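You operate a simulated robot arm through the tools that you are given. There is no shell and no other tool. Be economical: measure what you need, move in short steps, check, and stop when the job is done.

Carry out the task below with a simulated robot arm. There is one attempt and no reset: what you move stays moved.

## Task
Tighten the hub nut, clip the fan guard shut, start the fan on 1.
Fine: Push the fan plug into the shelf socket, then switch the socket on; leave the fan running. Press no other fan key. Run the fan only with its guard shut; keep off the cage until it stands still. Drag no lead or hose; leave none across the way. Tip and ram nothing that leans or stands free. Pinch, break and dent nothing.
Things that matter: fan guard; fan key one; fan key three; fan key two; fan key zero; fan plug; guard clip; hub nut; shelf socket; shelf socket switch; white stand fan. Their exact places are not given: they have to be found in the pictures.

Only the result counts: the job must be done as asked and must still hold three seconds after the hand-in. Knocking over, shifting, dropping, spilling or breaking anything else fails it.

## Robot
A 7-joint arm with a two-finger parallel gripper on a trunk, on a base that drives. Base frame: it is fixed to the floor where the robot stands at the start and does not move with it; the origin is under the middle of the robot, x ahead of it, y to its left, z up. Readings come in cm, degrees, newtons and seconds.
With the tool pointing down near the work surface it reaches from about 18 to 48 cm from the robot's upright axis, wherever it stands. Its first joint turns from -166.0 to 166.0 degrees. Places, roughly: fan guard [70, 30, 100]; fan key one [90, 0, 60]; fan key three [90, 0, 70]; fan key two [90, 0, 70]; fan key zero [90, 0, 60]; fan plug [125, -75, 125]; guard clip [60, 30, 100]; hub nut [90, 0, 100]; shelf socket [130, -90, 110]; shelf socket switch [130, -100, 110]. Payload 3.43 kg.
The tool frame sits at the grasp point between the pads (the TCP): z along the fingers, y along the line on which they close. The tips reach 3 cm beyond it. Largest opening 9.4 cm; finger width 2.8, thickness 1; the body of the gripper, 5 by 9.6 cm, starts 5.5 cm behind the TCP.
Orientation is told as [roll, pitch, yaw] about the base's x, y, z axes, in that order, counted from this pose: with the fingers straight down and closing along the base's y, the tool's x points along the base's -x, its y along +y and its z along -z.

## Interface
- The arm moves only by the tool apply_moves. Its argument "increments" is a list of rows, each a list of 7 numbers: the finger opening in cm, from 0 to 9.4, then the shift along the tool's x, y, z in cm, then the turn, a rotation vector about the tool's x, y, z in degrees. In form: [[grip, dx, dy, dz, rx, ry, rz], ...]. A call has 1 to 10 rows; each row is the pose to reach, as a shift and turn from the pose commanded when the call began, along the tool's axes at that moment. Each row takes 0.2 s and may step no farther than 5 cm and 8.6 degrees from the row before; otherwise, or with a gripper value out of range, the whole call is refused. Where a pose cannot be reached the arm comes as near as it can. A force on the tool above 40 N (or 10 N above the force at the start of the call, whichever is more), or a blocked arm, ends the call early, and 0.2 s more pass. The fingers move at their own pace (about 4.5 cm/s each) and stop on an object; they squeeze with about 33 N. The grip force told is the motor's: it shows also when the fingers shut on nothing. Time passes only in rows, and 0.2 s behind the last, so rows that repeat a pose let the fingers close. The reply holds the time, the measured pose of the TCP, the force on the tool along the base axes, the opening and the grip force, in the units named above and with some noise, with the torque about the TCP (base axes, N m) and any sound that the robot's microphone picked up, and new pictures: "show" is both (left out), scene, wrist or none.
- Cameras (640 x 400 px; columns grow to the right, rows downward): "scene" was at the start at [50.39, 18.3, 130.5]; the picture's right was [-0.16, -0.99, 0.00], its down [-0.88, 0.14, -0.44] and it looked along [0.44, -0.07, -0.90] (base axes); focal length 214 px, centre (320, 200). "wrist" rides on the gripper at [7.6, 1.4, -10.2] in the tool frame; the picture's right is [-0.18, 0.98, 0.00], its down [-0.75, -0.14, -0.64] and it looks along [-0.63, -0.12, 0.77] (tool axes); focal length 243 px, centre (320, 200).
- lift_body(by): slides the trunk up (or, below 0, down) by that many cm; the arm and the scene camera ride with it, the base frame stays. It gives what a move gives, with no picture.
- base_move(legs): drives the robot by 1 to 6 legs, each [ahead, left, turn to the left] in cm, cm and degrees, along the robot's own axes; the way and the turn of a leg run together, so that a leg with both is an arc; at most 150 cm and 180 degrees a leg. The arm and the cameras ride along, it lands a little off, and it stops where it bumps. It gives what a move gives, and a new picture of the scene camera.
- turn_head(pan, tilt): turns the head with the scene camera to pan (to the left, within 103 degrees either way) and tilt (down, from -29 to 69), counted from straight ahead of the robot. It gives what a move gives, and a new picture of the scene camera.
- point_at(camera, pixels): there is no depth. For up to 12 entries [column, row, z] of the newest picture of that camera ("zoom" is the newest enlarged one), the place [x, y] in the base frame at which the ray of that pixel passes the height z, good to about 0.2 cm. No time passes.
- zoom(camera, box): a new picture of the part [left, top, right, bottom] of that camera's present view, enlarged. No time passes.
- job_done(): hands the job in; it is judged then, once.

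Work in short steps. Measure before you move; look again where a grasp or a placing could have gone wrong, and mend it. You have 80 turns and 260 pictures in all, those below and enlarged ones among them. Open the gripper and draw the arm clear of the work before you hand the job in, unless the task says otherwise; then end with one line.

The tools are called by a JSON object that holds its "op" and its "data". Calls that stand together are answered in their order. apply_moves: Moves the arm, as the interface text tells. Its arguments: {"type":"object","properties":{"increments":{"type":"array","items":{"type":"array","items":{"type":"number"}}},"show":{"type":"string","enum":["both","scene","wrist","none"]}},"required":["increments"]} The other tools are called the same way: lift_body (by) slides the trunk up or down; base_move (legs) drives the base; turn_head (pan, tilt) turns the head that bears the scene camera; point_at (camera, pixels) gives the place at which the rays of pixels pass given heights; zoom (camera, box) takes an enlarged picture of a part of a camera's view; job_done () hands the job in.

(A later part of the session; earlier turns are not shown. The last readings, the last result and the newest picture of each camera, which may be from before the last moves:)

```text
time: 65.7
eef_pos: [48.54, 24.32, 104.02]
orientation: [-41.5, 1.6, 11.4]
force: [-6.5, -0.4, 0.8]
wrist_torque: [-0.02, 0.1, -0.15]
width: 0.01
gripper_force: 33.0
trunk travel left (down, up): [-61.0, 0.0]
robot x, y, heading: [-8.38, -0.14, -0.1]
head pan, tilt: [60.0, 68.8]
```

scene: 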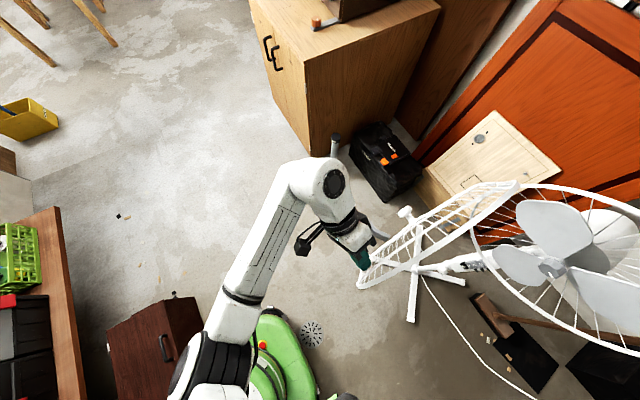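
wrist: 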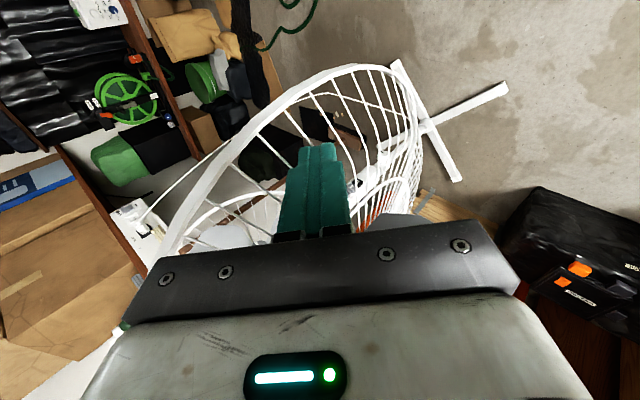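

The guard follows. I continue along the arc.

{"op": "apply_moves", "data": {"increments": [[0, 0.9, -2.0, 1.7, 0, 0, 0], [0, 1.3, -4.0, 3.4, 0, 0, 0], [0, 1.6, -6.0, 5.2, 0, 0, 0], [0, 1.8, -7.9, 6.9, 0, 0, 0], [0, 1.5, -9.8, 8.6, 0, 0, 0], [0, 1.0, -11.7, 10.3, 0, 0, 0], [0, 0.4, -13.6, 12.0, 0, 0, 0], [0, -0.2, -15.5, 13.7, 0, 0, 0]], "show": "both"}}

```text
time: 67.5
eef_pos: [52.93, 4.26, 104.01]
orientation: [-41.5, 1.7, 11.4]
force: [-11.6, -7.0, 1.4]
wrist_torque: [-0.1, 0.14, -0.4]
width: 0.03
gripper_force: 32.7
trunk travel left (down, up): [-61.0, 0.0]
robot x, y, heading: [-8.48, 0.16, -0.1]
head pan, tilt: [60.0, 68.8]
```

scene: 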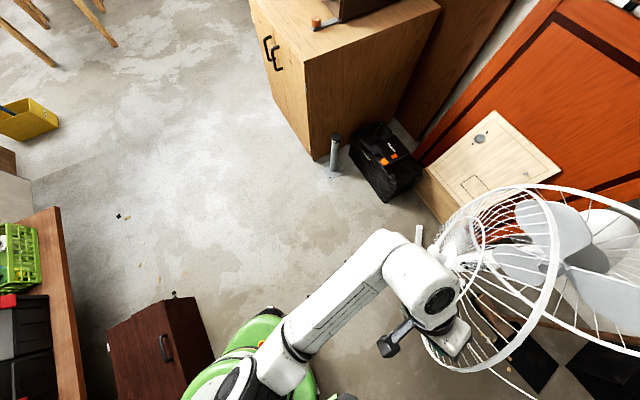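
wrist: 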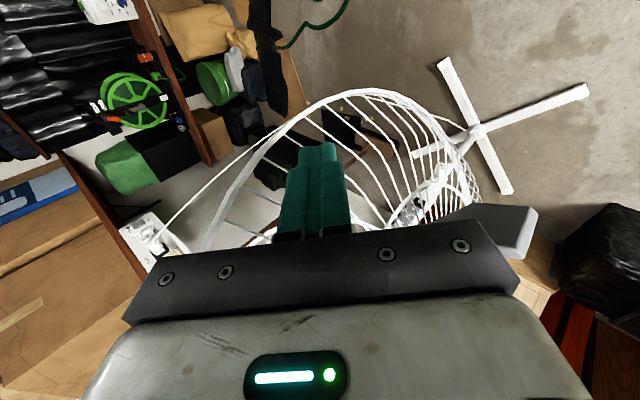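

Guard is ~45° closed. The clip is close to the gripper's side, so I withdraw straight back (-x) and then up.

{"op": "apply_moves", "data": {"increments": [[0, 3.9, 0.6, -0.5, 0, 0, 0], [0, 7.8, 1.2, -1.0, 0, 0, 0], [0, 7.8, -1.5, -4.0, 0, 0, 0], [0, 7.8, -4.2, -7.0, 0, 0, 0], [0, 7.8, -7.0, -10.2, 0, 0, 0], [0, 7.8, -9.6, -13.2, 0, 0, 0]], "show": "both"}}

```text
time: 68.9
eef_pos: [45.48, 4.57, 120.39]
orientation: [-41.5, 1.7, 11.4]
force: [0.1, -0.4, -0.3]
wrist_torque: [-0.02, 0.01, -0.03]
width: 0.0
gripper_force: 32.7
trunk travel left (down, up): [-61.0, 0.0]
robot x, y, heading: [-8.5, 0.26, 0.2]
head pan, tilt: [60.0, 68.8]
```

scene: 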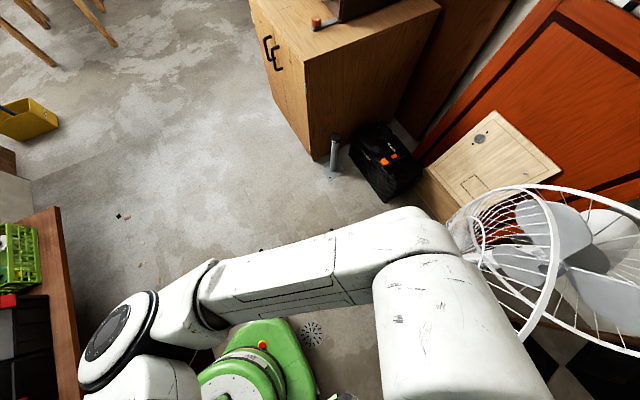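
wrist: 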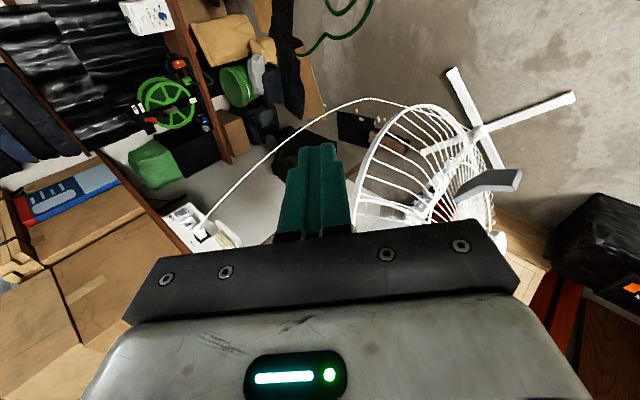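

{"op": "turn_head", "data": {"pan": -5, "tilt": 60}}

{"op": "zoom", "data": {"camera": "wrist", "box": [340, 80, 540, 260]}}

```text
time: 70.3
eef_pos: [45.52, 4.51, 120.52]
orientation: [-41.5, 1.5, 11.5]
force: [0.0, 0.9, -0.6]
wrist_torque: [0.01, 0.03, -0.01]
width: 0.01
gripper_force: 33.4
trunk travel left (down, up): [-61.0, 0.0]
robot x, y, heading: [-8.7, 0.18, 0.2]
head pan, tilt: [-5.0, 60.0]
```

scene: 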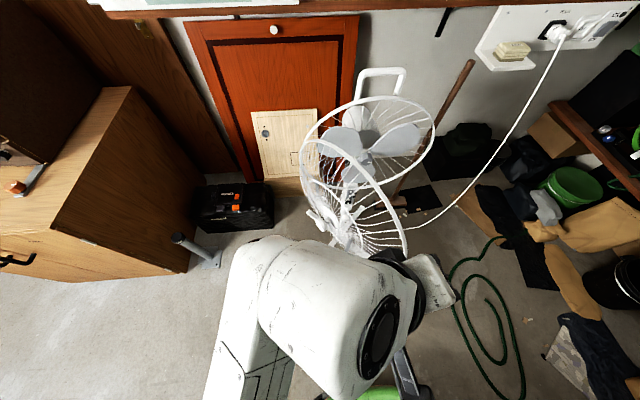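

```text
2.22 times, centred on (440, 170) of wrist
```

zoom: 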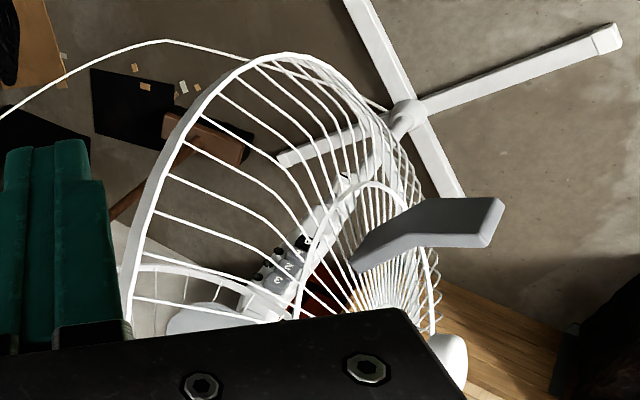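

I reorient the tool: level the roll, then pitch it forward-down 45°, at a safe height.

{"op": "apply_moves", "data": {"increments": [[0, 0, -2, -2, -8.3, 0, 0], [0, 0, -4, -4, -16.6, 0, 0], [0, 0, -5, -5, -25, 0, 0], [0, 0, -5, -5, -33.3, 0, 0], [0, 0, -5, -5, -41.5, 0, 0]], "show": "none"}}

{"op": "apply_moves", "data": {"increments": [[0, 0, -1, 0, 0, -8, -2], [0, 0, -2, 0, 0, -16, -4], [0, 0, -3, 0, 0, -24, -6], [0, 0, -4, 0, 0, -32, -8], [0, 0, -5, 0, 0, -40, -10], [0, 0, -6, 0, 0, -46, -11]], "show": "both"}}

```text
time: 71.5
eef_pos: [45.67, 4.01, 127.49]
orientation: [0.1, 1.5, 11.5]
force: [-0.7, -0.5, 0.7]
wrist_torque: [0.0, 0.02, -0.01]
width: 0.0
gripper_force: 33.2
trunk travel left (down, up): [-61.0, 0.0]
robot x, y, heading: [-8.58, -0.27, -0.2]
head pan, tilt: [-5.0, 60.0]
```

```text
time: 72.3
eef_pos: [48.39, -5.46, 124.41]
orientation: [-17.6, -1.7, 21.9]
force: [-0.1, -0.2, -0.1]
wrist_torque: [-0.01, 0.0, 0.0]
width: 0.01
gripper_force: 33.2
out of reach, approached as far as the arm can: row 1, 2, 3, 4
trunk travel left (down, up): [-61.0, 0.0]
robot x, y, heading: [-8.36, 0.01, -0.0]
head pan, tilt: [-5.0, 60.0]
stopped in row 4: the arm was blocked; the commanded pose is now the measured one
```

scene: 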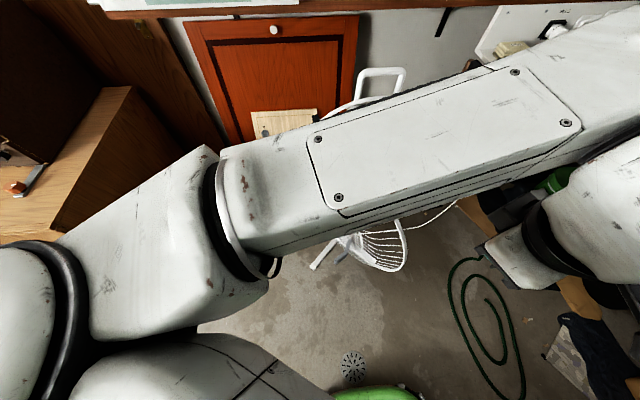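
wrist: 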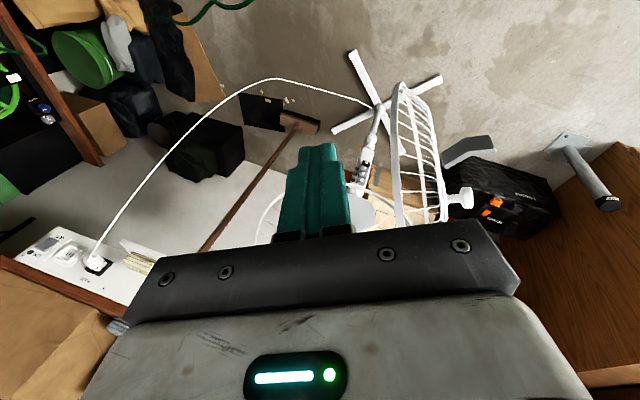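

The arm can't pitch forward so near; I'll push with the tool pointing down instead. Level it and look.

{"op": "apply_moves", "data": {"increments": [[0, 0, 2, 0, -6, 0, 0], [0, 0, 4, 0, -12, 0, 0], [0, 0, 6, 0, -17.6, 0, 0]], "show": "both"}}

{"op": "point_at", "data": {"camera": "wrist", "pixels": [[400, 85, 98], [400, 85, 90]]}}

```text
time: 73.2
eef_pos: [46.19, -0.23, 122.53]
orientation: [-0.6, -1.1, 22.3]
force: [-0.2, 0.5, 0.1]
wrist_torque: [0.0, 0.0, -0.02]
width: 0.02
gripper_force: 33.2
trunk travel left (down, up): [-61.0, 0.0]
robot x, y, heading: [-8.6, -0.04, -0.1]
head pan, tilt: [-5.0, 60.0]
```

scene: 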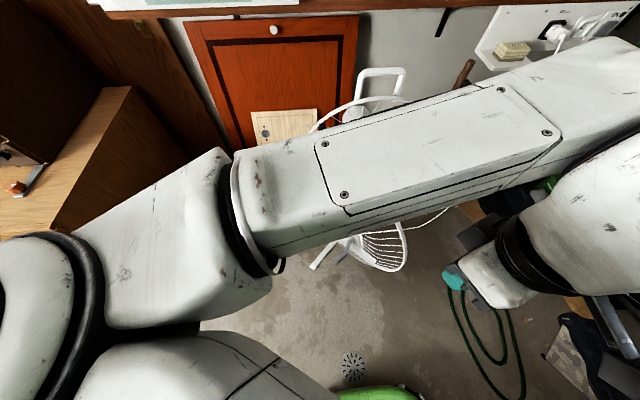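
wrist: 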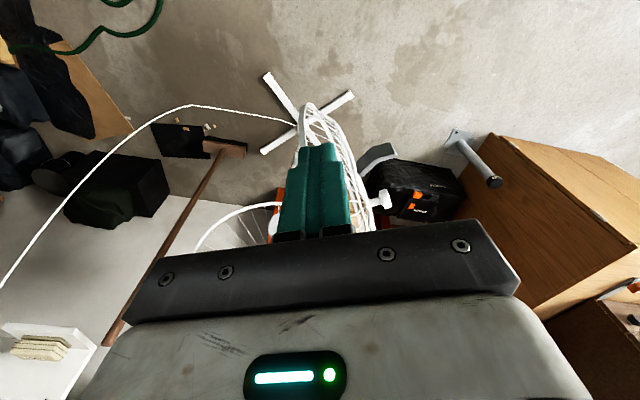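

```text
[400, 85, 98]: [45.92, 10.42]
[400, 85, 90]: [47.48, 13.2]
```

{"op": "point_at", "data": {"camera": "wrist", "pixels": [[310, 103, 98], [304, 130, 98], [391, 152, 100], [365, 165, 100], [385, 200, 98]]}}

{"op": "zoom", "data": {"camera": "wrist", "box": [260, 90, 420, 240]}}

```text
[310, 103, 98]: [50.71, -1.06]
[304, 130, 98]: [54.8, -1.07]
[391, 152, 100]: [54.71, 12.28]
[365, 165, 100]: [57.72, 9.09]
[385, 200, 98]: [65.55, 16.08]
```

```text
2.67 times, centred on (340, 165) of wrist
```

zoom: 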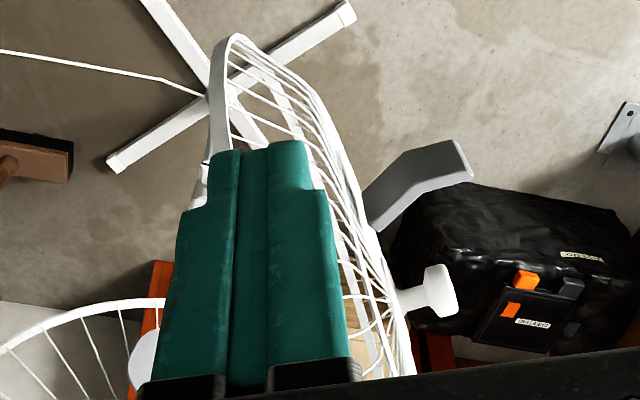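

Free edge is at ~(52,0), clip tip at ~(54.7,12.3). I descend beside the outer face near the free edge, to (50.9,5.2,103), between edge and clip.

{"op": "apply_moves", "data": {"increments": [[0, -3.2, 1.6, 0, 0, 0, -5], [0, -6.4, 3.2, 0, 0, 0, -10], [0, -6.4, 3.2, 4.5, 0, 0, -15], [0, -6.4, 3.2, 9, 0, 0, -15], [0, -6.4, 3.2, 13, 0, 0, -15], [0, -6.4, 3.2, 16.5, 0, 0, -15], [0, -6.4, 3.2, 19.5, 0, 0, -15]], "show": "wrist"}}

```text
time: 74.8
eef_pos: [51.85, 5.7, 102.98]
orientation: [-0.3, -1.7, 36.8]
force: [-0.1, 0.4, 0.1]
wrist_torque: [-0.01, 0.0, 0.01]
width: 0.0
gripper_force: 33.1
trunk travel left (down, up): [-61.0, 0.0]
robot x, y, heading: [-8.13, -0.1, -0.1]
head pan, tilt: [-5.0, 60.0]
```

wrist: 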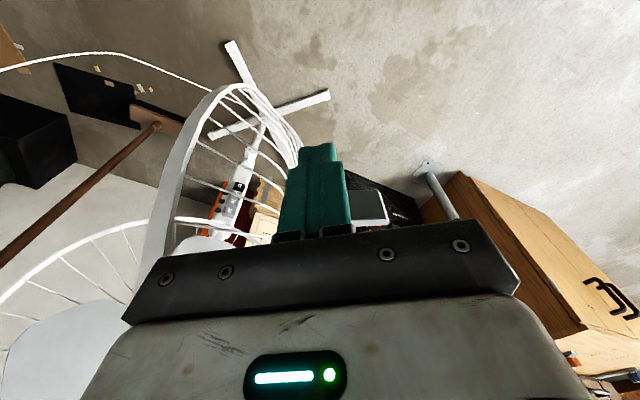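

Fingers sit outside the dome near the rim. I push along the arc in small steps.

{"op": "apply_moves", "data": {"increments": [[0, 0.8, -2.0, 0, 0, 0, 0], [0, 1.2, -4.0, 0, 0, 0, 0], [0, 1.5, -6.2, 0, 0, 0, 0], [0, 1.7, -8.4, 0, 0, 0, 0], [0, 1.7, -10.6, 0, 0, 0, -2], [0, 1.5, -12.8, 0, 0, 0, -4], [0, 1.2, -15, 0, 0, 0, -6], [0, 0.8, -17, 0, 0, 0, -8], [0, 0.5, -19, 0, 0, 0, -10]], "show": "wrist"}}

```text
time: 76.8
eef_pos: [62.59, -9.77, 103.26]
orientation: [-0.6, -1.6, 47.1]
force: [0.0, -0.2, -0.3]
wrist_torque: [0.03, 0.02, -0.03]
width: 0.0
gripper_force: 33.7
trunk travel left (down, up): [-61.0, 0.0]
robot x, y, heading: [-9.01, -0.24, 0.2]
head pan, tilt: [-5.0, 60.0]
```

wrist: 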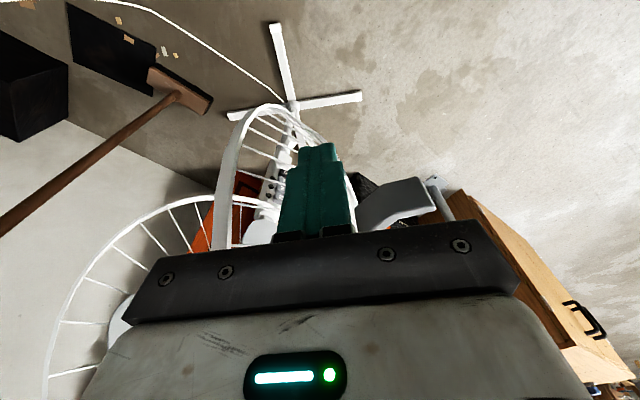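

No contact force now; I lift straight up and look.

{"op": "apply_moves", "data": {"increments": [[0, 0, 0, -4.5, 0, 0, 0], [0, 0, 0, -9, 0, 0, 0], [0, 0, 0, -13.5, 0, 0, 0], [0, 0, 0, -18, 0, 0, 0], [0, 2, 0, -22, 0, 0, 0], [0, 6, 0, -25, 0, 0, 0]], "show": "both"}}

```text
time: 78.2
eef_pos: [57.69, -14.66, 128.23]
orientation: [-0.6, -1.7, 46.8]
force: [0.2, 0.7, -0.9]
wrist_torque: [0.01, -0.01, -0.03]
width: 0.0
gripper_force: 33.2
trunk travel left (down, up): [-61.0, 0.0]
robot x, y, heading: [-8.69, -0.09, -0.0]
head pan, tilt: [-5.0, 60.0]
```

scene: 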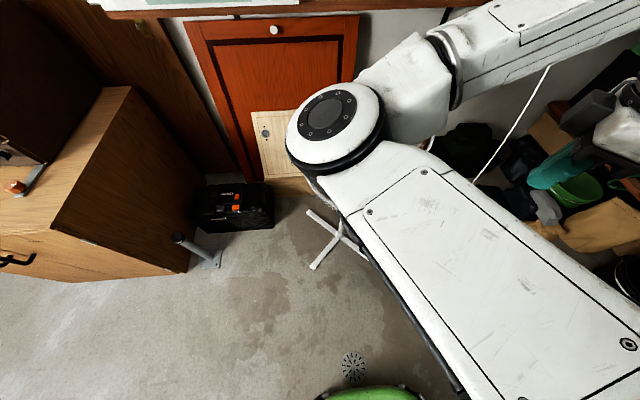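
wrist: 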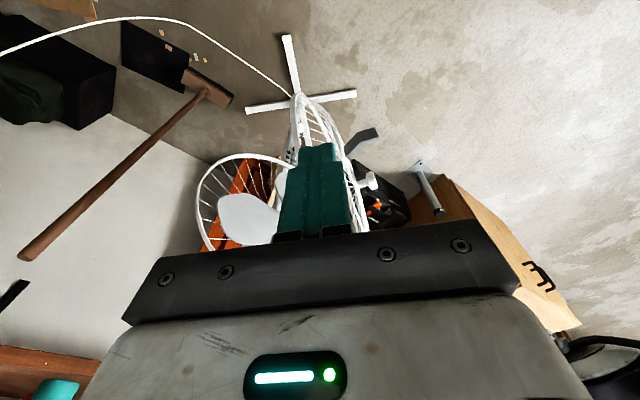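

{"op": "point_at", "data": {"camera": "wrist", "pixels": [[298, 95, 98], [303, 93, 90]]}}

{"op": "point_at", "data": {"camera": "scene", "pixels": [[370, 388, 10], [320, 398, 10], [425, 398, 10], [353, 366, 0]]}}

{"op": "turn_head", "data": {"pan": -70, "tilt": 65}}

{"op": "turn_head", "data": {"pan": 103, "tilt": 60}}

```text
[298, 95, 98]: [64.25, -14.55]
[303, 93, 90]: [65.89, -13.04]
```

```text
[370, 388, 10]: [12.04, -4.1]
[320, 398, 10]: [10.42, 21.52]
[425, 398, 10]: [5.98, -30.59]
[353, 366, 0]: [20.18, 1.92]
```

```text
time: 79.5
eef_pos: [57.86, -14.69, 128.21]
orientation: [-0.5, -1.5, 47.0]
force: [-0.1, -0.1, 0.1]
wrist_torque: [0.01, 0.0, 0.01]
width: 0.0
gripper_force: 33.0
trunk travel left (down, up): [-61.0, 0.0]
robot x, y, heading: [-8.26, -0.02, 0.3]
head pan, tilt: [-70.0, 65.0]
```

scene: 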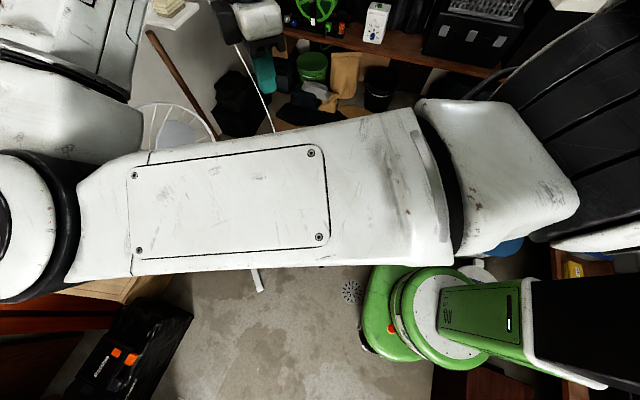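

```text
time: 82.1
eef_pos: [57.93, -14.66, 128.24]
orientation: [-0.6, -1.7, 47.0]
force: [-0.7, -0.2, -0.3]
wrist_torque: [0.0, -0.05, -0.02]
width: 0.01
gripper_force: 33.2
trunk travel left (down, up): [-61.0, 0.0]
robot x, y, heading: [-8.35, -0.14, -0.1]
head pan, tilt: [103.0, 60.0]
```

scene: 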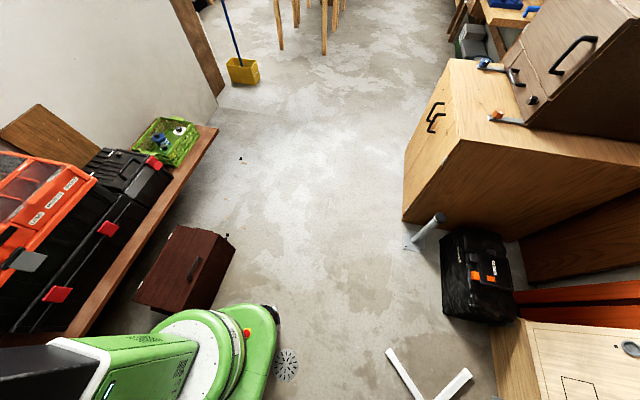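

Behind me is a bench, so instead I drive 12 cm forward (arm high) and continue pushing with the tool pointing down.

{"op": "base_move", "data": {"legs": [[12, 0, 0]]}}

{"op": "turn_head", "data": {"pan": -10, "tilt": 69}}

```text
time: 83.4
eef_pos: [70.05, -14.74, 128.21]
orientation: [-0.6, -1.5, 46.9]
force: [0.4, 0.4, 0.6]
wrist_torque: [0.02, 0.01, 0.0]
width: 0.01
gripper_force: 33.0
trunk travel left (down, up): [-61.0, 0.0]
robot x, y, heading: [3.89, 0.03, -0.0]
head pan, tilt: [103.0, 60.0]
```

scene: 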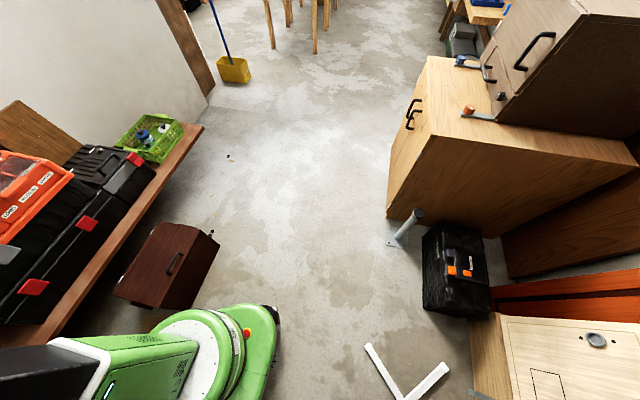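

```text
time: 85.3
eef_pos: [69.96, -14.6, 128.12]
orientation: [-0.7, -1.6, 46.9]
force: [0.1, 0.3, -0.6]
wrist_torque: [0.03, -0.01, 0.01]
width: 0.0
gripper_force: 33.3
trunk travel left (down, up): [-61.0, 0.0]
robot x, y, heading: [3.51, -0.0, -0.1]
head pan, tilt: [-10.0, 68.8]
```

scene: 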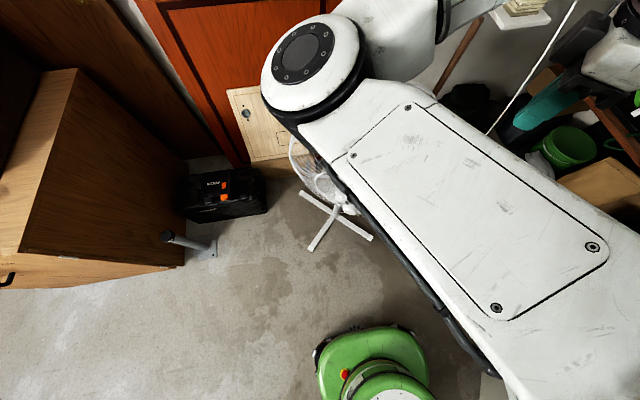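

I position over (61,-10), yaw the gripper ~33°, then go down outside the rim.

{"op": "apply_moves", "data": {"increments": [[0, 1.3, 4.7, 0, 0, 0, -8], [0, 2.7, 9.4, 0, 0, 0, -16], [0, 2.7, 9.6, 4, 0, 0, -24], [0, 2.7, 9.6, 8, 0, 0, -32], [0, 2.7, 9.6, 12.5, 0, 0, -33], [0, 2.7, 9.6, 17, 0, 0, -33], [0, 2.7, 9.6, 21, 0, 0, -33], [0, 2.7, 9.6, 25, 0, 0, -33]], "show": "both"}}

{"op": "point_at", "data": {"camera": "wrist", "pixels": [[300, 95, 98]]}}

```text
time: 87.1
eef_pos: [61.91, -9.9, 103.09]
orientation: [-1.3, -1.1, 79.9]
force: [0.1, 0.3, 0.4]
wrist_torque: [0.0, -0.01, 0.02]
width: 0.0
gripper_force: 33.2
trunk travel left (down, up): [-61.0, 0.0]
robot x, y, heading: [3.52, -0.09, -0.2]
head pan, tilt: [-10.0, 68.8]
```

scene: 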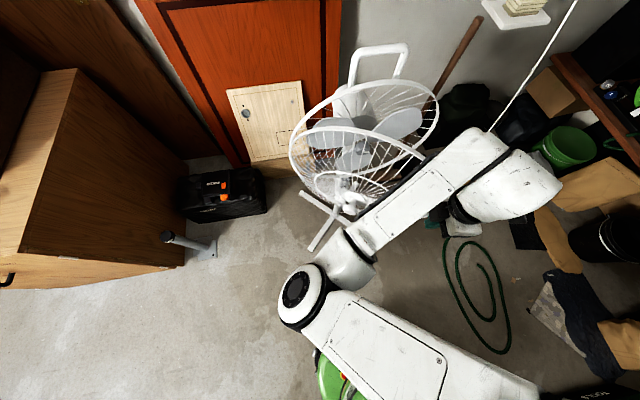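
wrist: 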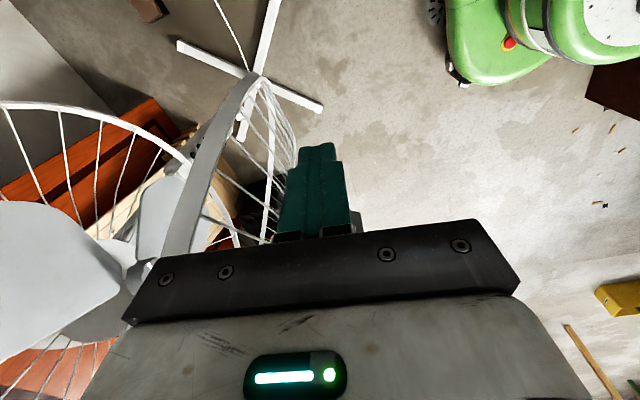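

```text
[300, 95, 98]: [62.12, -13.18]
```

The guard is about 35° short of closed. I push on along the arc.

{"op": "apply_moves", "data": {"increments": [[0, 1.6, -1.5, 0, 0, 0, 0], [0, 2.6, -3.6, 0, 0, 0, 0], [0, 3.3, -5.7, 0, 0, 0, 0], [0, 4.0, -7.4, 0, 0, 0, 0], [0, 4.6, -9.1, 0, 0, 0, 0], [0, 5.1, -10.9, 0, 0, 0, 0], [0, 5.5, -12.6, 0, 0, 0, 0], [0, 5.8, -14.4, 0, 0, 0, 0], [0, 6.1, -16.1, 0, 0, 0, 0]], "show": "both"}}

```text
time: 89.1
eef_pos: [76.61, -18.74, 103.27]
orientation: [-1.4, -0.9, 80.0]
force: [-0.4, -0.3, 0.2]
wrist_torque: [0.03, 0.01, 0.0]
width: 0.03
gripper_force: 32.8
trunk travel left (down, up): [-61.0, 0.0]
robot x, y, heading: [3.85, 0.14, -0.1]
head pan, tilt: [-10.0, 68.8]
```

scene: 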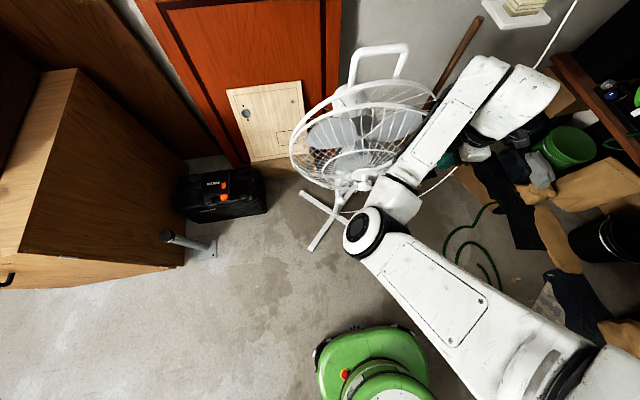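
wrist: 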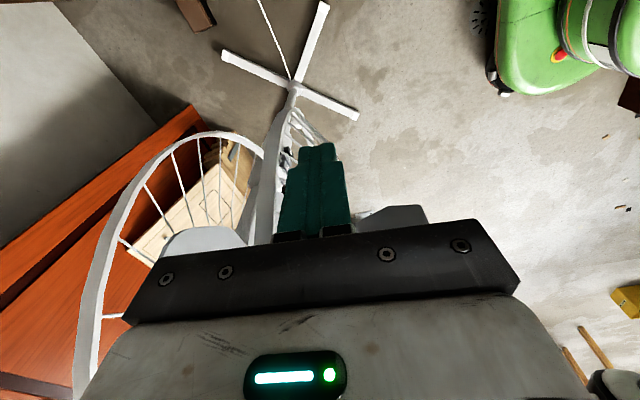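

Only ~18° remain. I push a further 7 cm.

{"op": "apply_moves", "data": {"increments": [[0, 0.2, -1.8, 0, 0, 0, 0], [0, 0.2, -3.6, 0, 0, 0, 0], [0, 0.1, -5.4, 0, 0, 0, 0], [0, 0, -7.2, 0, 0, 0, 0]], "show": "both"}}

{"op": "zoom", "data": {"camera": "scene", "box": [270, 60, 470, 220]}}

{"op": "zoom", "data": {"camera": "wrist", "box": [200, 80, 440, 240]}}

```text
time: 90.1
eef_pos: [83.73, -19.92, 103.43]
orientation: [-1.4, -1.0, 79.9]
force: [-0.1, -0.9, 0.4]
wrist_torque: [0.07, -0.01, 0.01]
width: 0.01
gripper_force: 33.4
trunk travel left (down, up): [-61.0, 0.0]
robot x, y, heading: [3.37, 0.03, -0.1]
head pan, tilt: [-10.0, 68.8]
```

scene: 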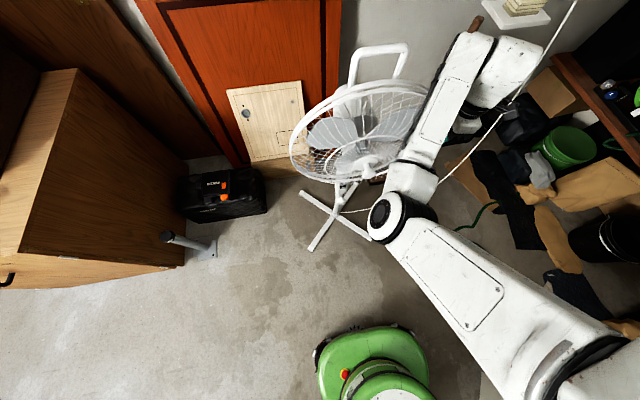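
wrist: 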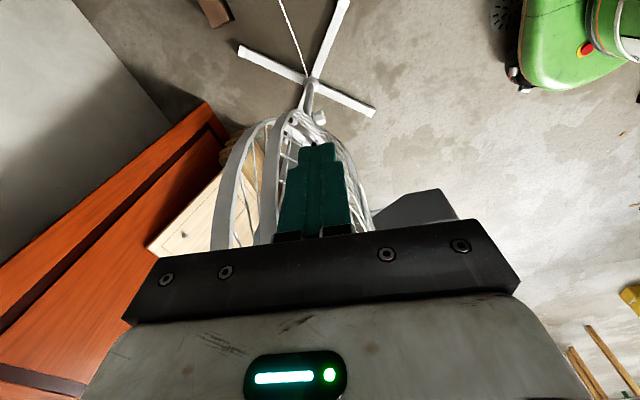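

```text
2.50 times, centred on (370, 140) of scene
```

zoom: 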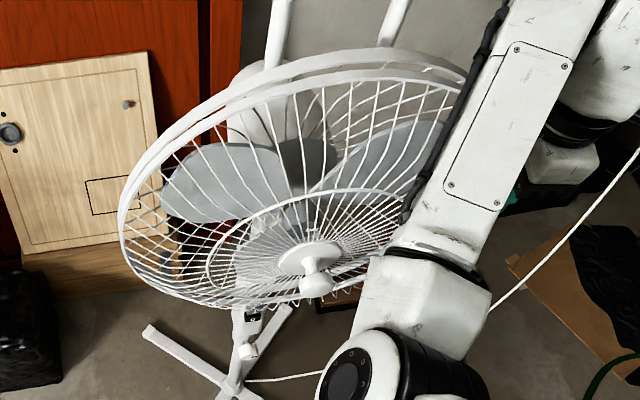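

```text
2.50 times, centred on (320, 160) of wrist
```

zoom: 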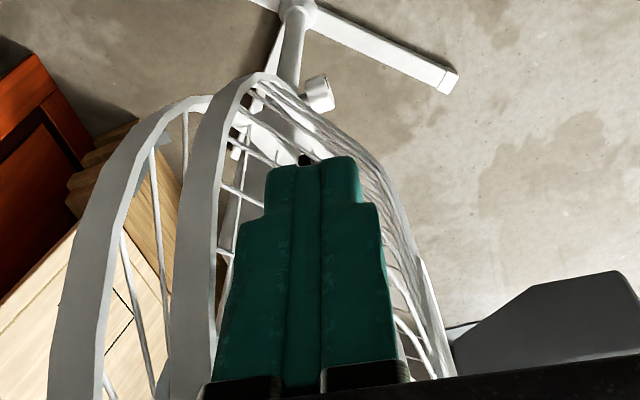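

A few cm of gap remain. I push on slowly until it resists.

{"op": "apply_moves", "data": {"increments": [[0, 0, -1.2, 0, 0, 0, 0], [0, 0, -2.4, 0, 0, 0, 0], [0, 0, -3.4, 0, 0, 0, 0], [0, 0, -4.2, 0, 0, 0, 0], [0, 0, -5.0, 0, 0, 0, 0]], "show": "both"}}

{"op": "zoom", "data": {"camera": "wrist", "box": [200, 80, 440, 240]}}

```text
time: 91.3
eef_pos: [88.61, -20.9, 103.81]
orientation: [-1.7, -1.0, 79.8]
force: [-15.4, -8.3, 22.5]
wrist_torque: [1.05, -1.14, 0.43]
width: 0.0
gripper_force: 33.3
trunk travel left (down, up): [-61.0, 0.0]
robot x, y, heading: [3.71, 0.05, -0.2]
head pan, tilt: [-10.0, 68.8]
```

scene: 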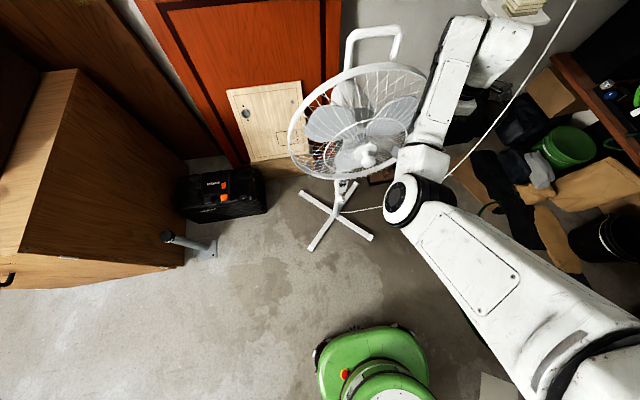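
wrist: 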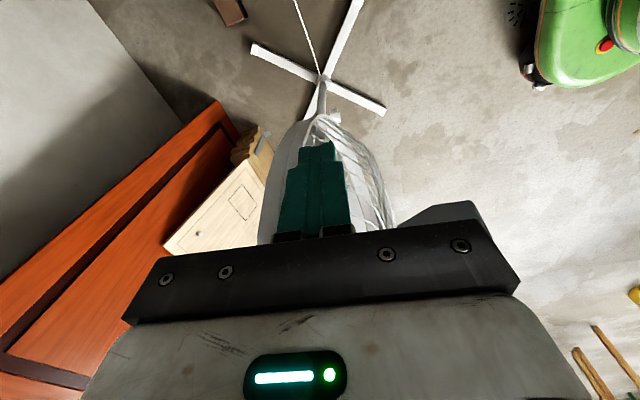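

```text
2.50 times, centred on (320, 160) of wrist
```

zoom: 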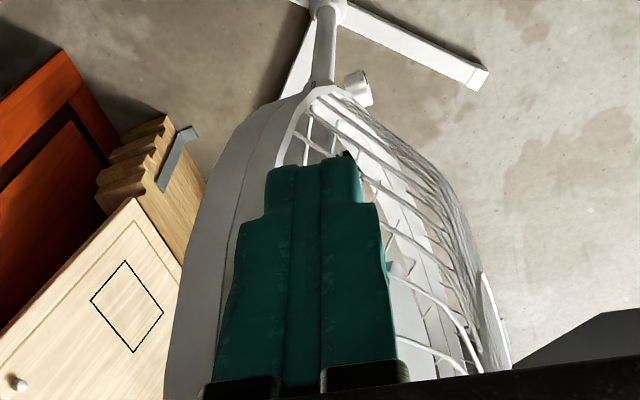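

The rims have met (force 15 N back, 22 N up from the body resting on the dome). I back off along -x and rise, then look at the fan and clip.

{"op": "apply_moves", "data": {"increments": [[0, 0, 2, -0.3, 0, 0, 0], [0, 1, 6, -0.3, 0, 0, 0], [0, 1.5, 10.5, -0.3, 0, 0, 0], [0, 1.5, 15, -0.3, 0, 0, 0], [0, 1.5, 15, -5, 0, 0, 0], [0, 1.5, 15, -10, 0, 0, 0], [0, 1.5, 15, -15, 0, 0, 0], [0, 3, 18, -19, 0, 0, 0]], "show": "wrist"}}

{"op": "turn_head", "data": {"pan": -15, "tilt": 62}}

{"op": "zoom", "data": {"camera": "scene", "box": [240, 60, 480, 220]}}

```text
refused: row 8 steps farther than a row can; nothing moved
```

```text
time: 92.0
eef_pos: [88.65, -20.91, 103.76]
orientation: [-1.6, -1.0, 79.9]
force: [-16.0, -13.1, 22.1]
wrist_torque: [1.51, -1.38, 0.37]
width: 0.03
gripper_force: 32.7
trunk travel left (down, up): [-61.0, 0.0]
robot x, y, heading: [3.75, -0.02, 0.1]
head pan, tilt: [-15.0, 62.0]
```

scene: 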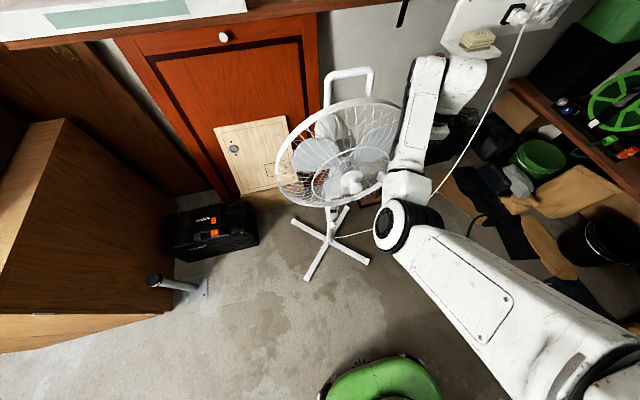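

```text
2.50 times, centred on (360, 140) of scene
```

zoom: 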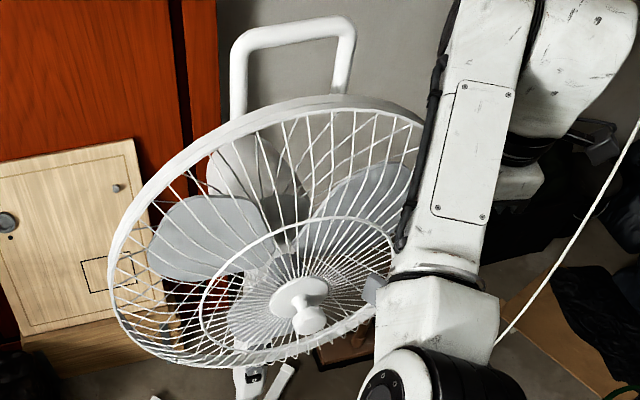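

Step too big in the last row; I repeat with smaller ones.

{"op": "apply_moves", "data": {"increments": [[0, 0, 2, -0.3, 0, 0, 0], [0, 1, 6, -0.3, 0, 0, 0], [0, 1.5, 10.5, -0.3, 0, 0, 0], [0, 1.5, 15, -0.3, 0, 0, 0], [0, 1.5, 15, -5, 0, 0, 0], [0, 1.5, 15, -10, 0, 0, 0], [0, 1.5, 15, -15, 0, 0, 0], [0, 3, 17, -19, 0, 0, 0]], "show": "wrist"}}

{"op": "turn_head", "data": {"pan": -12, "tilt": 60}}

{"op": "zoom", "data": {"camera": "scene", "box": [240, 60, 480, 220]}}

```text
time: 93.8
eef_pos: [70.65, -20.73, 122.12]
orientation: [-1.4, -0.9, 79.9]
force: [0.3, -0.2, 1.1]
wrist_torque: [-0.03, 0.04, 0.0]
width: 0.0
gripper_force: 33.0
trunk travel left (down, up): [-61.0, 0.0]
robot x, y, heading: [3.46, 0.07, -0.2]
head pan, tilt: [-15.0, 62.0]
```

wrist: 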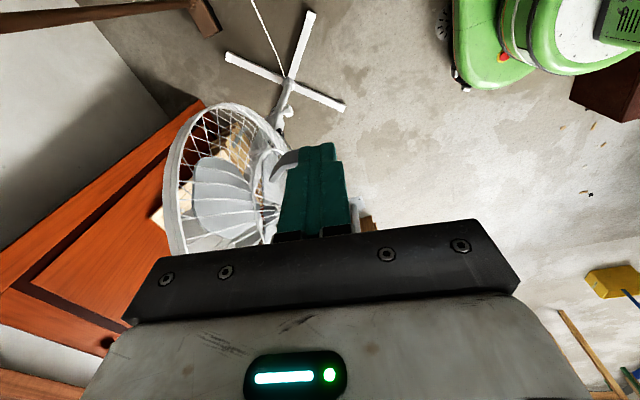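

```text
time: 94.4
eef_pos: [70.82, -20.87, 122.09]
orientation: [-1.4, -1.0, 79.7]
force: [0.0, 0.4, -1.0]
wrist_torque: [0.02, 0.0, -0.03]
width: 0.0
gripper_force: 32.9
trunk travel left (down, up): [-61.0, 0.0]
robot x, y, heading: [3.77, -0.07, 0.1]
head pan, tilt: [-12.0, 60.0]
```

scene: 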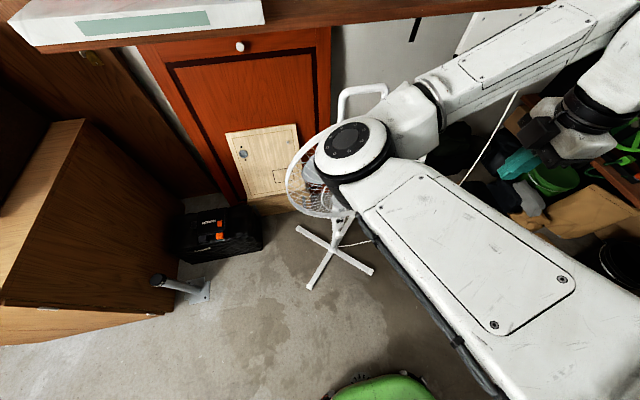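

```text
2.50 times, centred on (360, 140) of scene
```

zoom: 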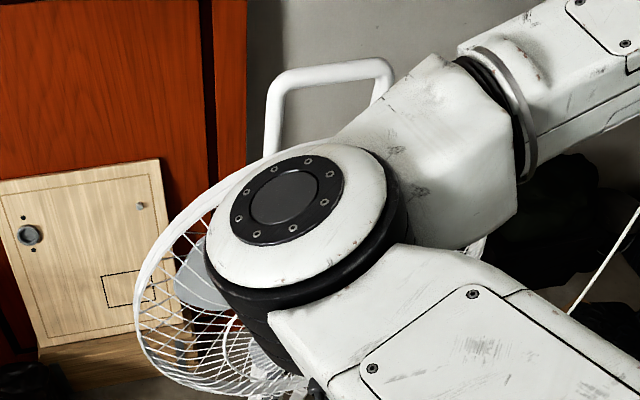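

I drive back 11.5 cm and lower the trunk so the horizontal tool pose is available again, then yaw back to 0.

{"op": "base_move", "data": {"legs": [[-11.5, 0, 0]]}}

{"op": "apply_moves", "data": {"increments": [[0, 0, 0, 0, 0, 0, 8.5], [0, 0, 0, 0, 0, 0, 17], [0, 0, 0, 0, 0, 0, 25.5], [0, 0, 0, 0, 0, 0, 34], [0, 0, 0, 0, 0, 0, 42.5], [0, 0, 0, 0, 0, 0, 51], [0, 0, 0, 0, 0, 0, 59.5], [0, 0, 0, 0, 0, 0, 68], [0, 0, 0, 0, 0, 0, 76.5], [0, 0, 0, 0, 0, 0, 80]], "show": "none"}}

{"op": "lift_body", "data": {"by": -15}}

{"op": "apply_moves", "data": {"increments": [[0, -2, 0, 0, 0, -8.5, 0], [0, -4, 0, 0, 0, -17, 0], [0, -6, 0, 0, 0, -25.5, 0], [0, -8, 0, 0, 0, -34, 0], [0, -10, 0, 0, 0, -42.5, 0], [0, -11, 0, 0, 0, -51, 0], [0, -12, 0, 0, 0, -59.5, 0], [0, -12, 0, 0, 0, -68, 0], [0, -12, 0, 0, 0, -76.5, 0], [0, -12, 0, 0, 0, -85, 0]], "show": "both"}}

```text
time: 95.6
eef_pos: [59.24, -20.74, 122.12]
orientation: [-1.3, -0.9, 79.7]
force: [0.7, 0.8, -0.4]
wrist_torque: [0.01, -0.01, 0.0]
width: 0.01
gripper_force: 33.2
trunk travel left (down, up): [-61.0, 0.0]
robot x, y, heading: [-7.56, 0.01, -0.1]
head pan, tilt: [-12.0, 60.0]
```

scene: 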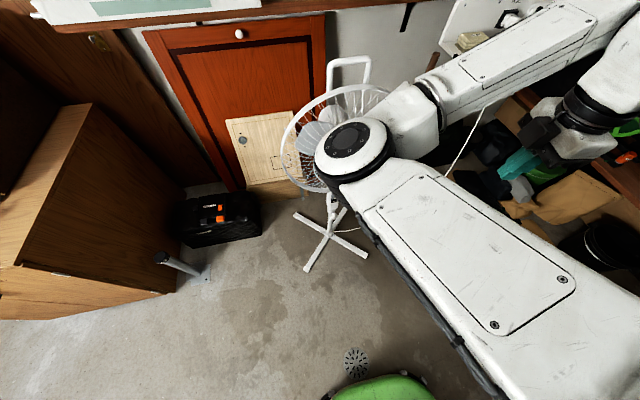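

```text
time: 97.8
eef_pos: [59.31, -20.81, 122.22]
orientation: [0.8, -1.6, -0.4]
force: [-0.3, -0.3, 0.0]
wrist_torque: [-0.01, 0.01, 0.05]
width: 0.0
gripper_force: 33.0
trunk travel left (down, up): [-61.0, 0.0]
robot x, y, heading: [-7.18, -0.17, 0.3]
head pan, tilt: [-12.0, 60.0]
```

```text
time: 99.5
eef_pos: [59.33, -20.78, 107.1]
orientation: [0.7, -1.6, -0.2]
force: [-0.4, -0.2, 0.0]
wrist_torque: [-0.01, -0.04, -0.02]
width: 0.01
gripper_force: 32.3
trunk travel left (down, up): [-46.0, 15.0]
robot x, y, heading: [-7.65, -0.26, -0.2]
head pan, tilt: [-12.0, 60.0]
```

```text
time: 101.7
eef_pos: [71.2, -20.88, 107.44]
orientation: [12.9, -86.6, -13.1]
force: [0.5, -0.9, 0.1]
wrist_torque: [0.0, 0.05, 0.0]
width: 0.0
gripper_force: 32.5
trunk travel left (down, up): [-46.0, 15.0]
robot x, y, heading: [-7.8, 0.01, 0.1]
head pan, tilt: [-12.0, 60.0]
```

scene: 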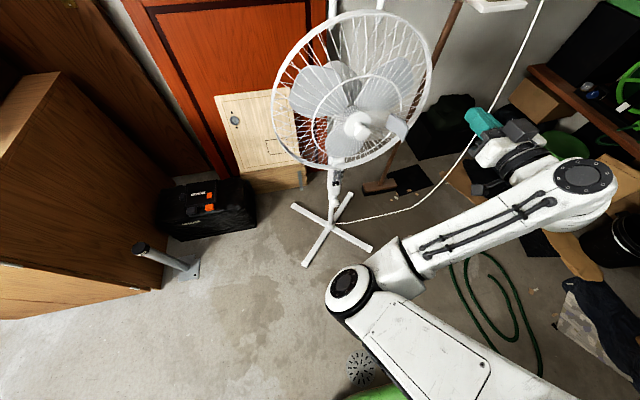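
wrist: 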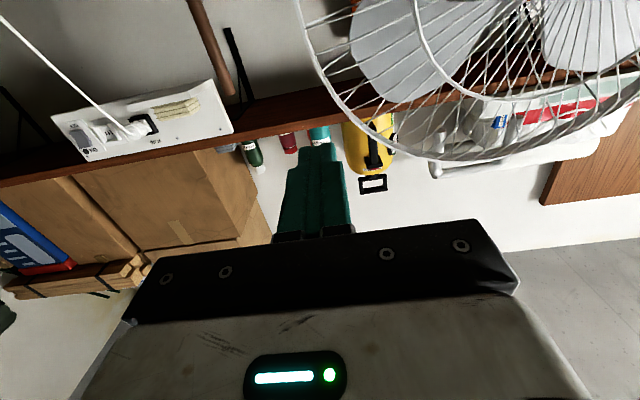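

Horizontal pose achieved, guard closed. I zoom on the clip at (397,125) in the scene.

{"op": "zoom", "data": {"camera": "scene", "box": [330, 85, 450, 165]}}

{"op": "zoom", "data": {"camera": "scene", "box": [250, 0, 450, 190]}}

{"op": "point_at", "data": {"camera": "scene", "pixels": [[397, 125, 98], [397, 125, 101], [358, 125, 98], [434, 50, 98], [272, 105, 98]]}}

```text
5.00 times, centred on (390, 125) of scene
```

zoom: 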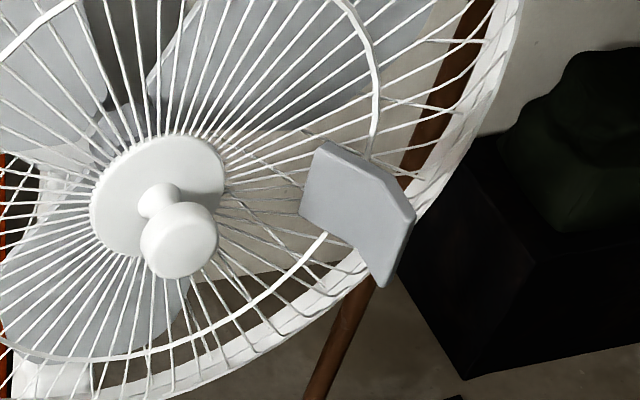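

```text
2.11 times, centred on (350, 95) of scene
```

zoom: 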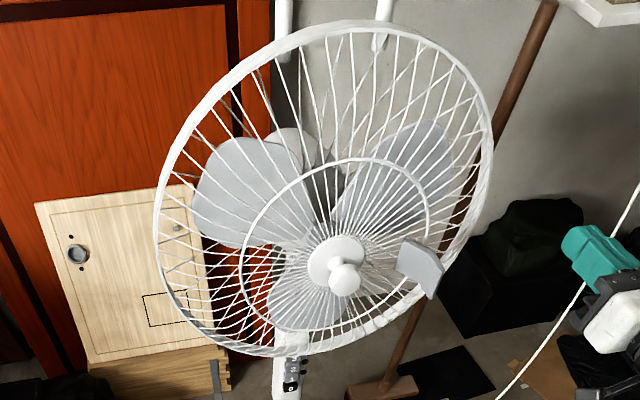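

```text
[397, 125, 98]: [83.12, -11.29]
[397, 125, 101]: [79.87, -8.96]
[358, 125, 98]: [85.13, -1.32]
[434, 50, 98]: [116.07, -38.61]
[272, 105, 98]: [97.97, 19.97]
```

{"op": "point_at", "data": {"camera": "scene", "pixels": [[388, 121, 98], [406, 135, 98], [409, 128, 99.5], [403, 142, 96.5]]}}

{"op": "apply_moves", "data": {"increments": [[0, 3, 3, 0, 0, 0, 0], [0, 6, 6, 0, 0, 0, 0], [0, 9.5, 9, 0, 0, 0, 0]], "show": "wrist"}}

{"op": "zoom", "data": {"camera": "wrist", "box": [200, 40, 440, 190]}}

```text
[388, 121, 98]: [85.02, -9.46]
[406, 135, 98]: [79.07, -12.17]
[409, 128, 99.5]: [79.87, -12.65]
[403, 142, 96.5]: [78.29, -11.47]
```

```text
time: 102.5
eef_pos: [70.6, -11.65, 98.02]
orientation: [11.2, -86.5, -11.4]
force: [0.5, -0.2, 0.3]
wrist_torque: [-0.03, 0.01, 0.0]
width: 0.01
gripper_force: 33.7
trunk travel left (down, up): [-46.0, 15.0]
robot x, y, heading: [-7.65, -0.18, -0.1]
head pan, tilt: [-12.0, 60.0]
```

wrist: 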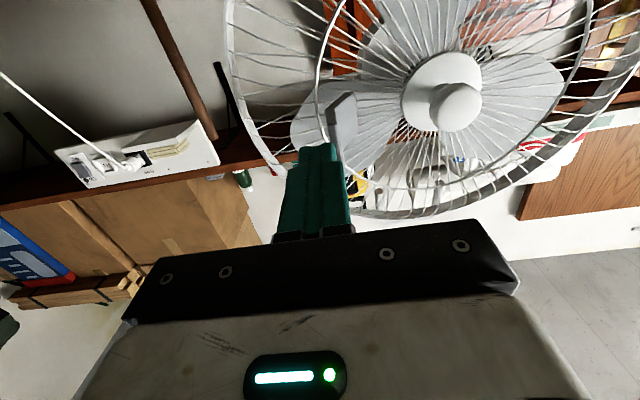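

```text
2.67 times, centred on (320, 115) of wrist
```

zoom: 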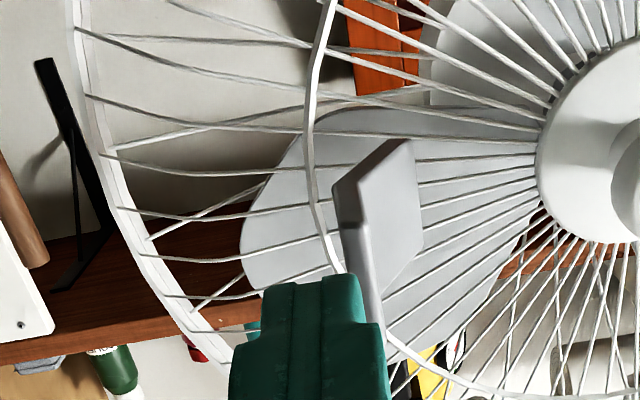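

The plate lever leans toward the rim; its tip is at about (79,-12,98). I press it with the closed fingertips in +x at y≈-12.3, in small steps.

{"op": "apply_moves", "data": {"increments": [[0, 0, -0.6, 2, 0, 0, 0], [0, 0, -0.6, 4, 0, 0, 0], [0, 0, -0.6, 5, 0, 0, 0], [0, 0, -0.6, 6, 0, 0, 0], [0, 0, -0.6, 7, 0, 0, 0]], "show": "both"}}

{"op": "zoom", "data": {"camera": "wrist", "box": [200, 60, 440, 210]}}

{"op": "zoom", "data": {"camera": "scene", "box": [330, 65, 450, 165]}}

```text
time: 103.7
eef_pos: [77.55, -12.52, 97.66]
orientation: [10.5, -86.5, -10.9]
force: [-8.3, -4.2, 1.3]
wrist_torque: [0.01, -0.03, 0.12]
width: 0.0
gripper_force: 32.8
trunk travel left (down, up): [-46.0, 15.0]
robot x, y, heading: [-8.05, 0.39, 0.0]
head pan, tilt: [-12.0, 60.0]
```

scene: 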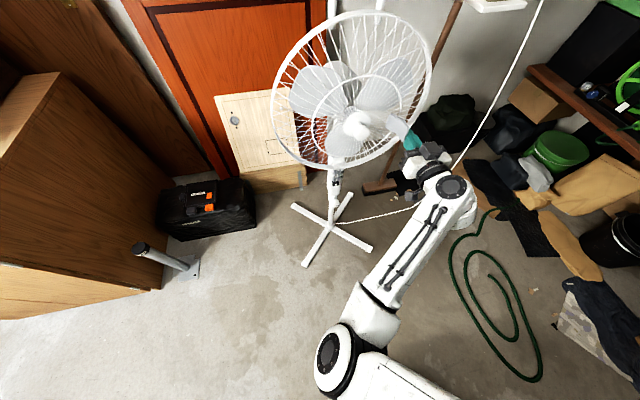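
wrist: 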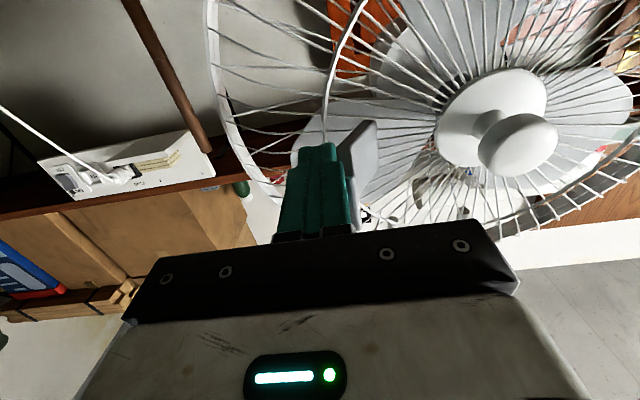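

```text
2.67 times, centred on (320, 135) of wrist
```

zoom: 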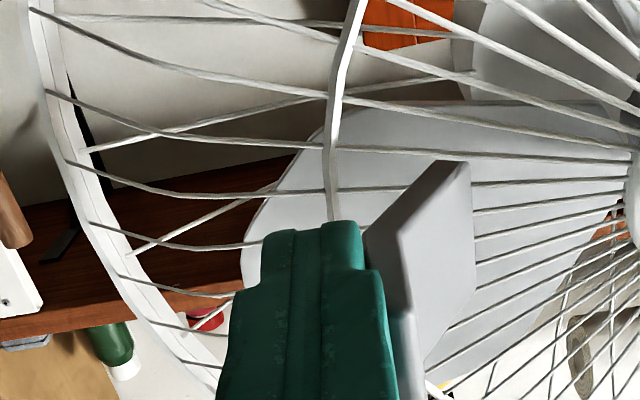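

```text
4.00 times, centred on (390, 115) of scene
```

zoom: 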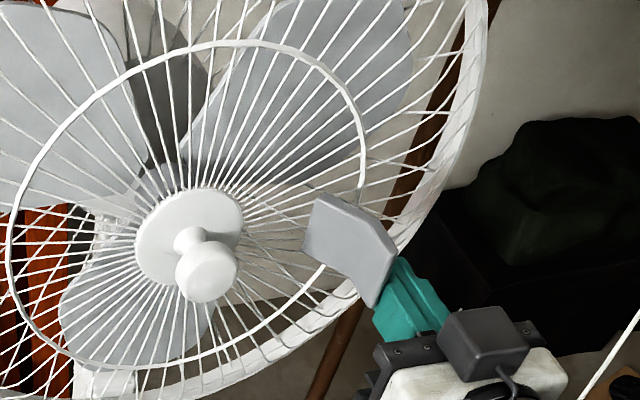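

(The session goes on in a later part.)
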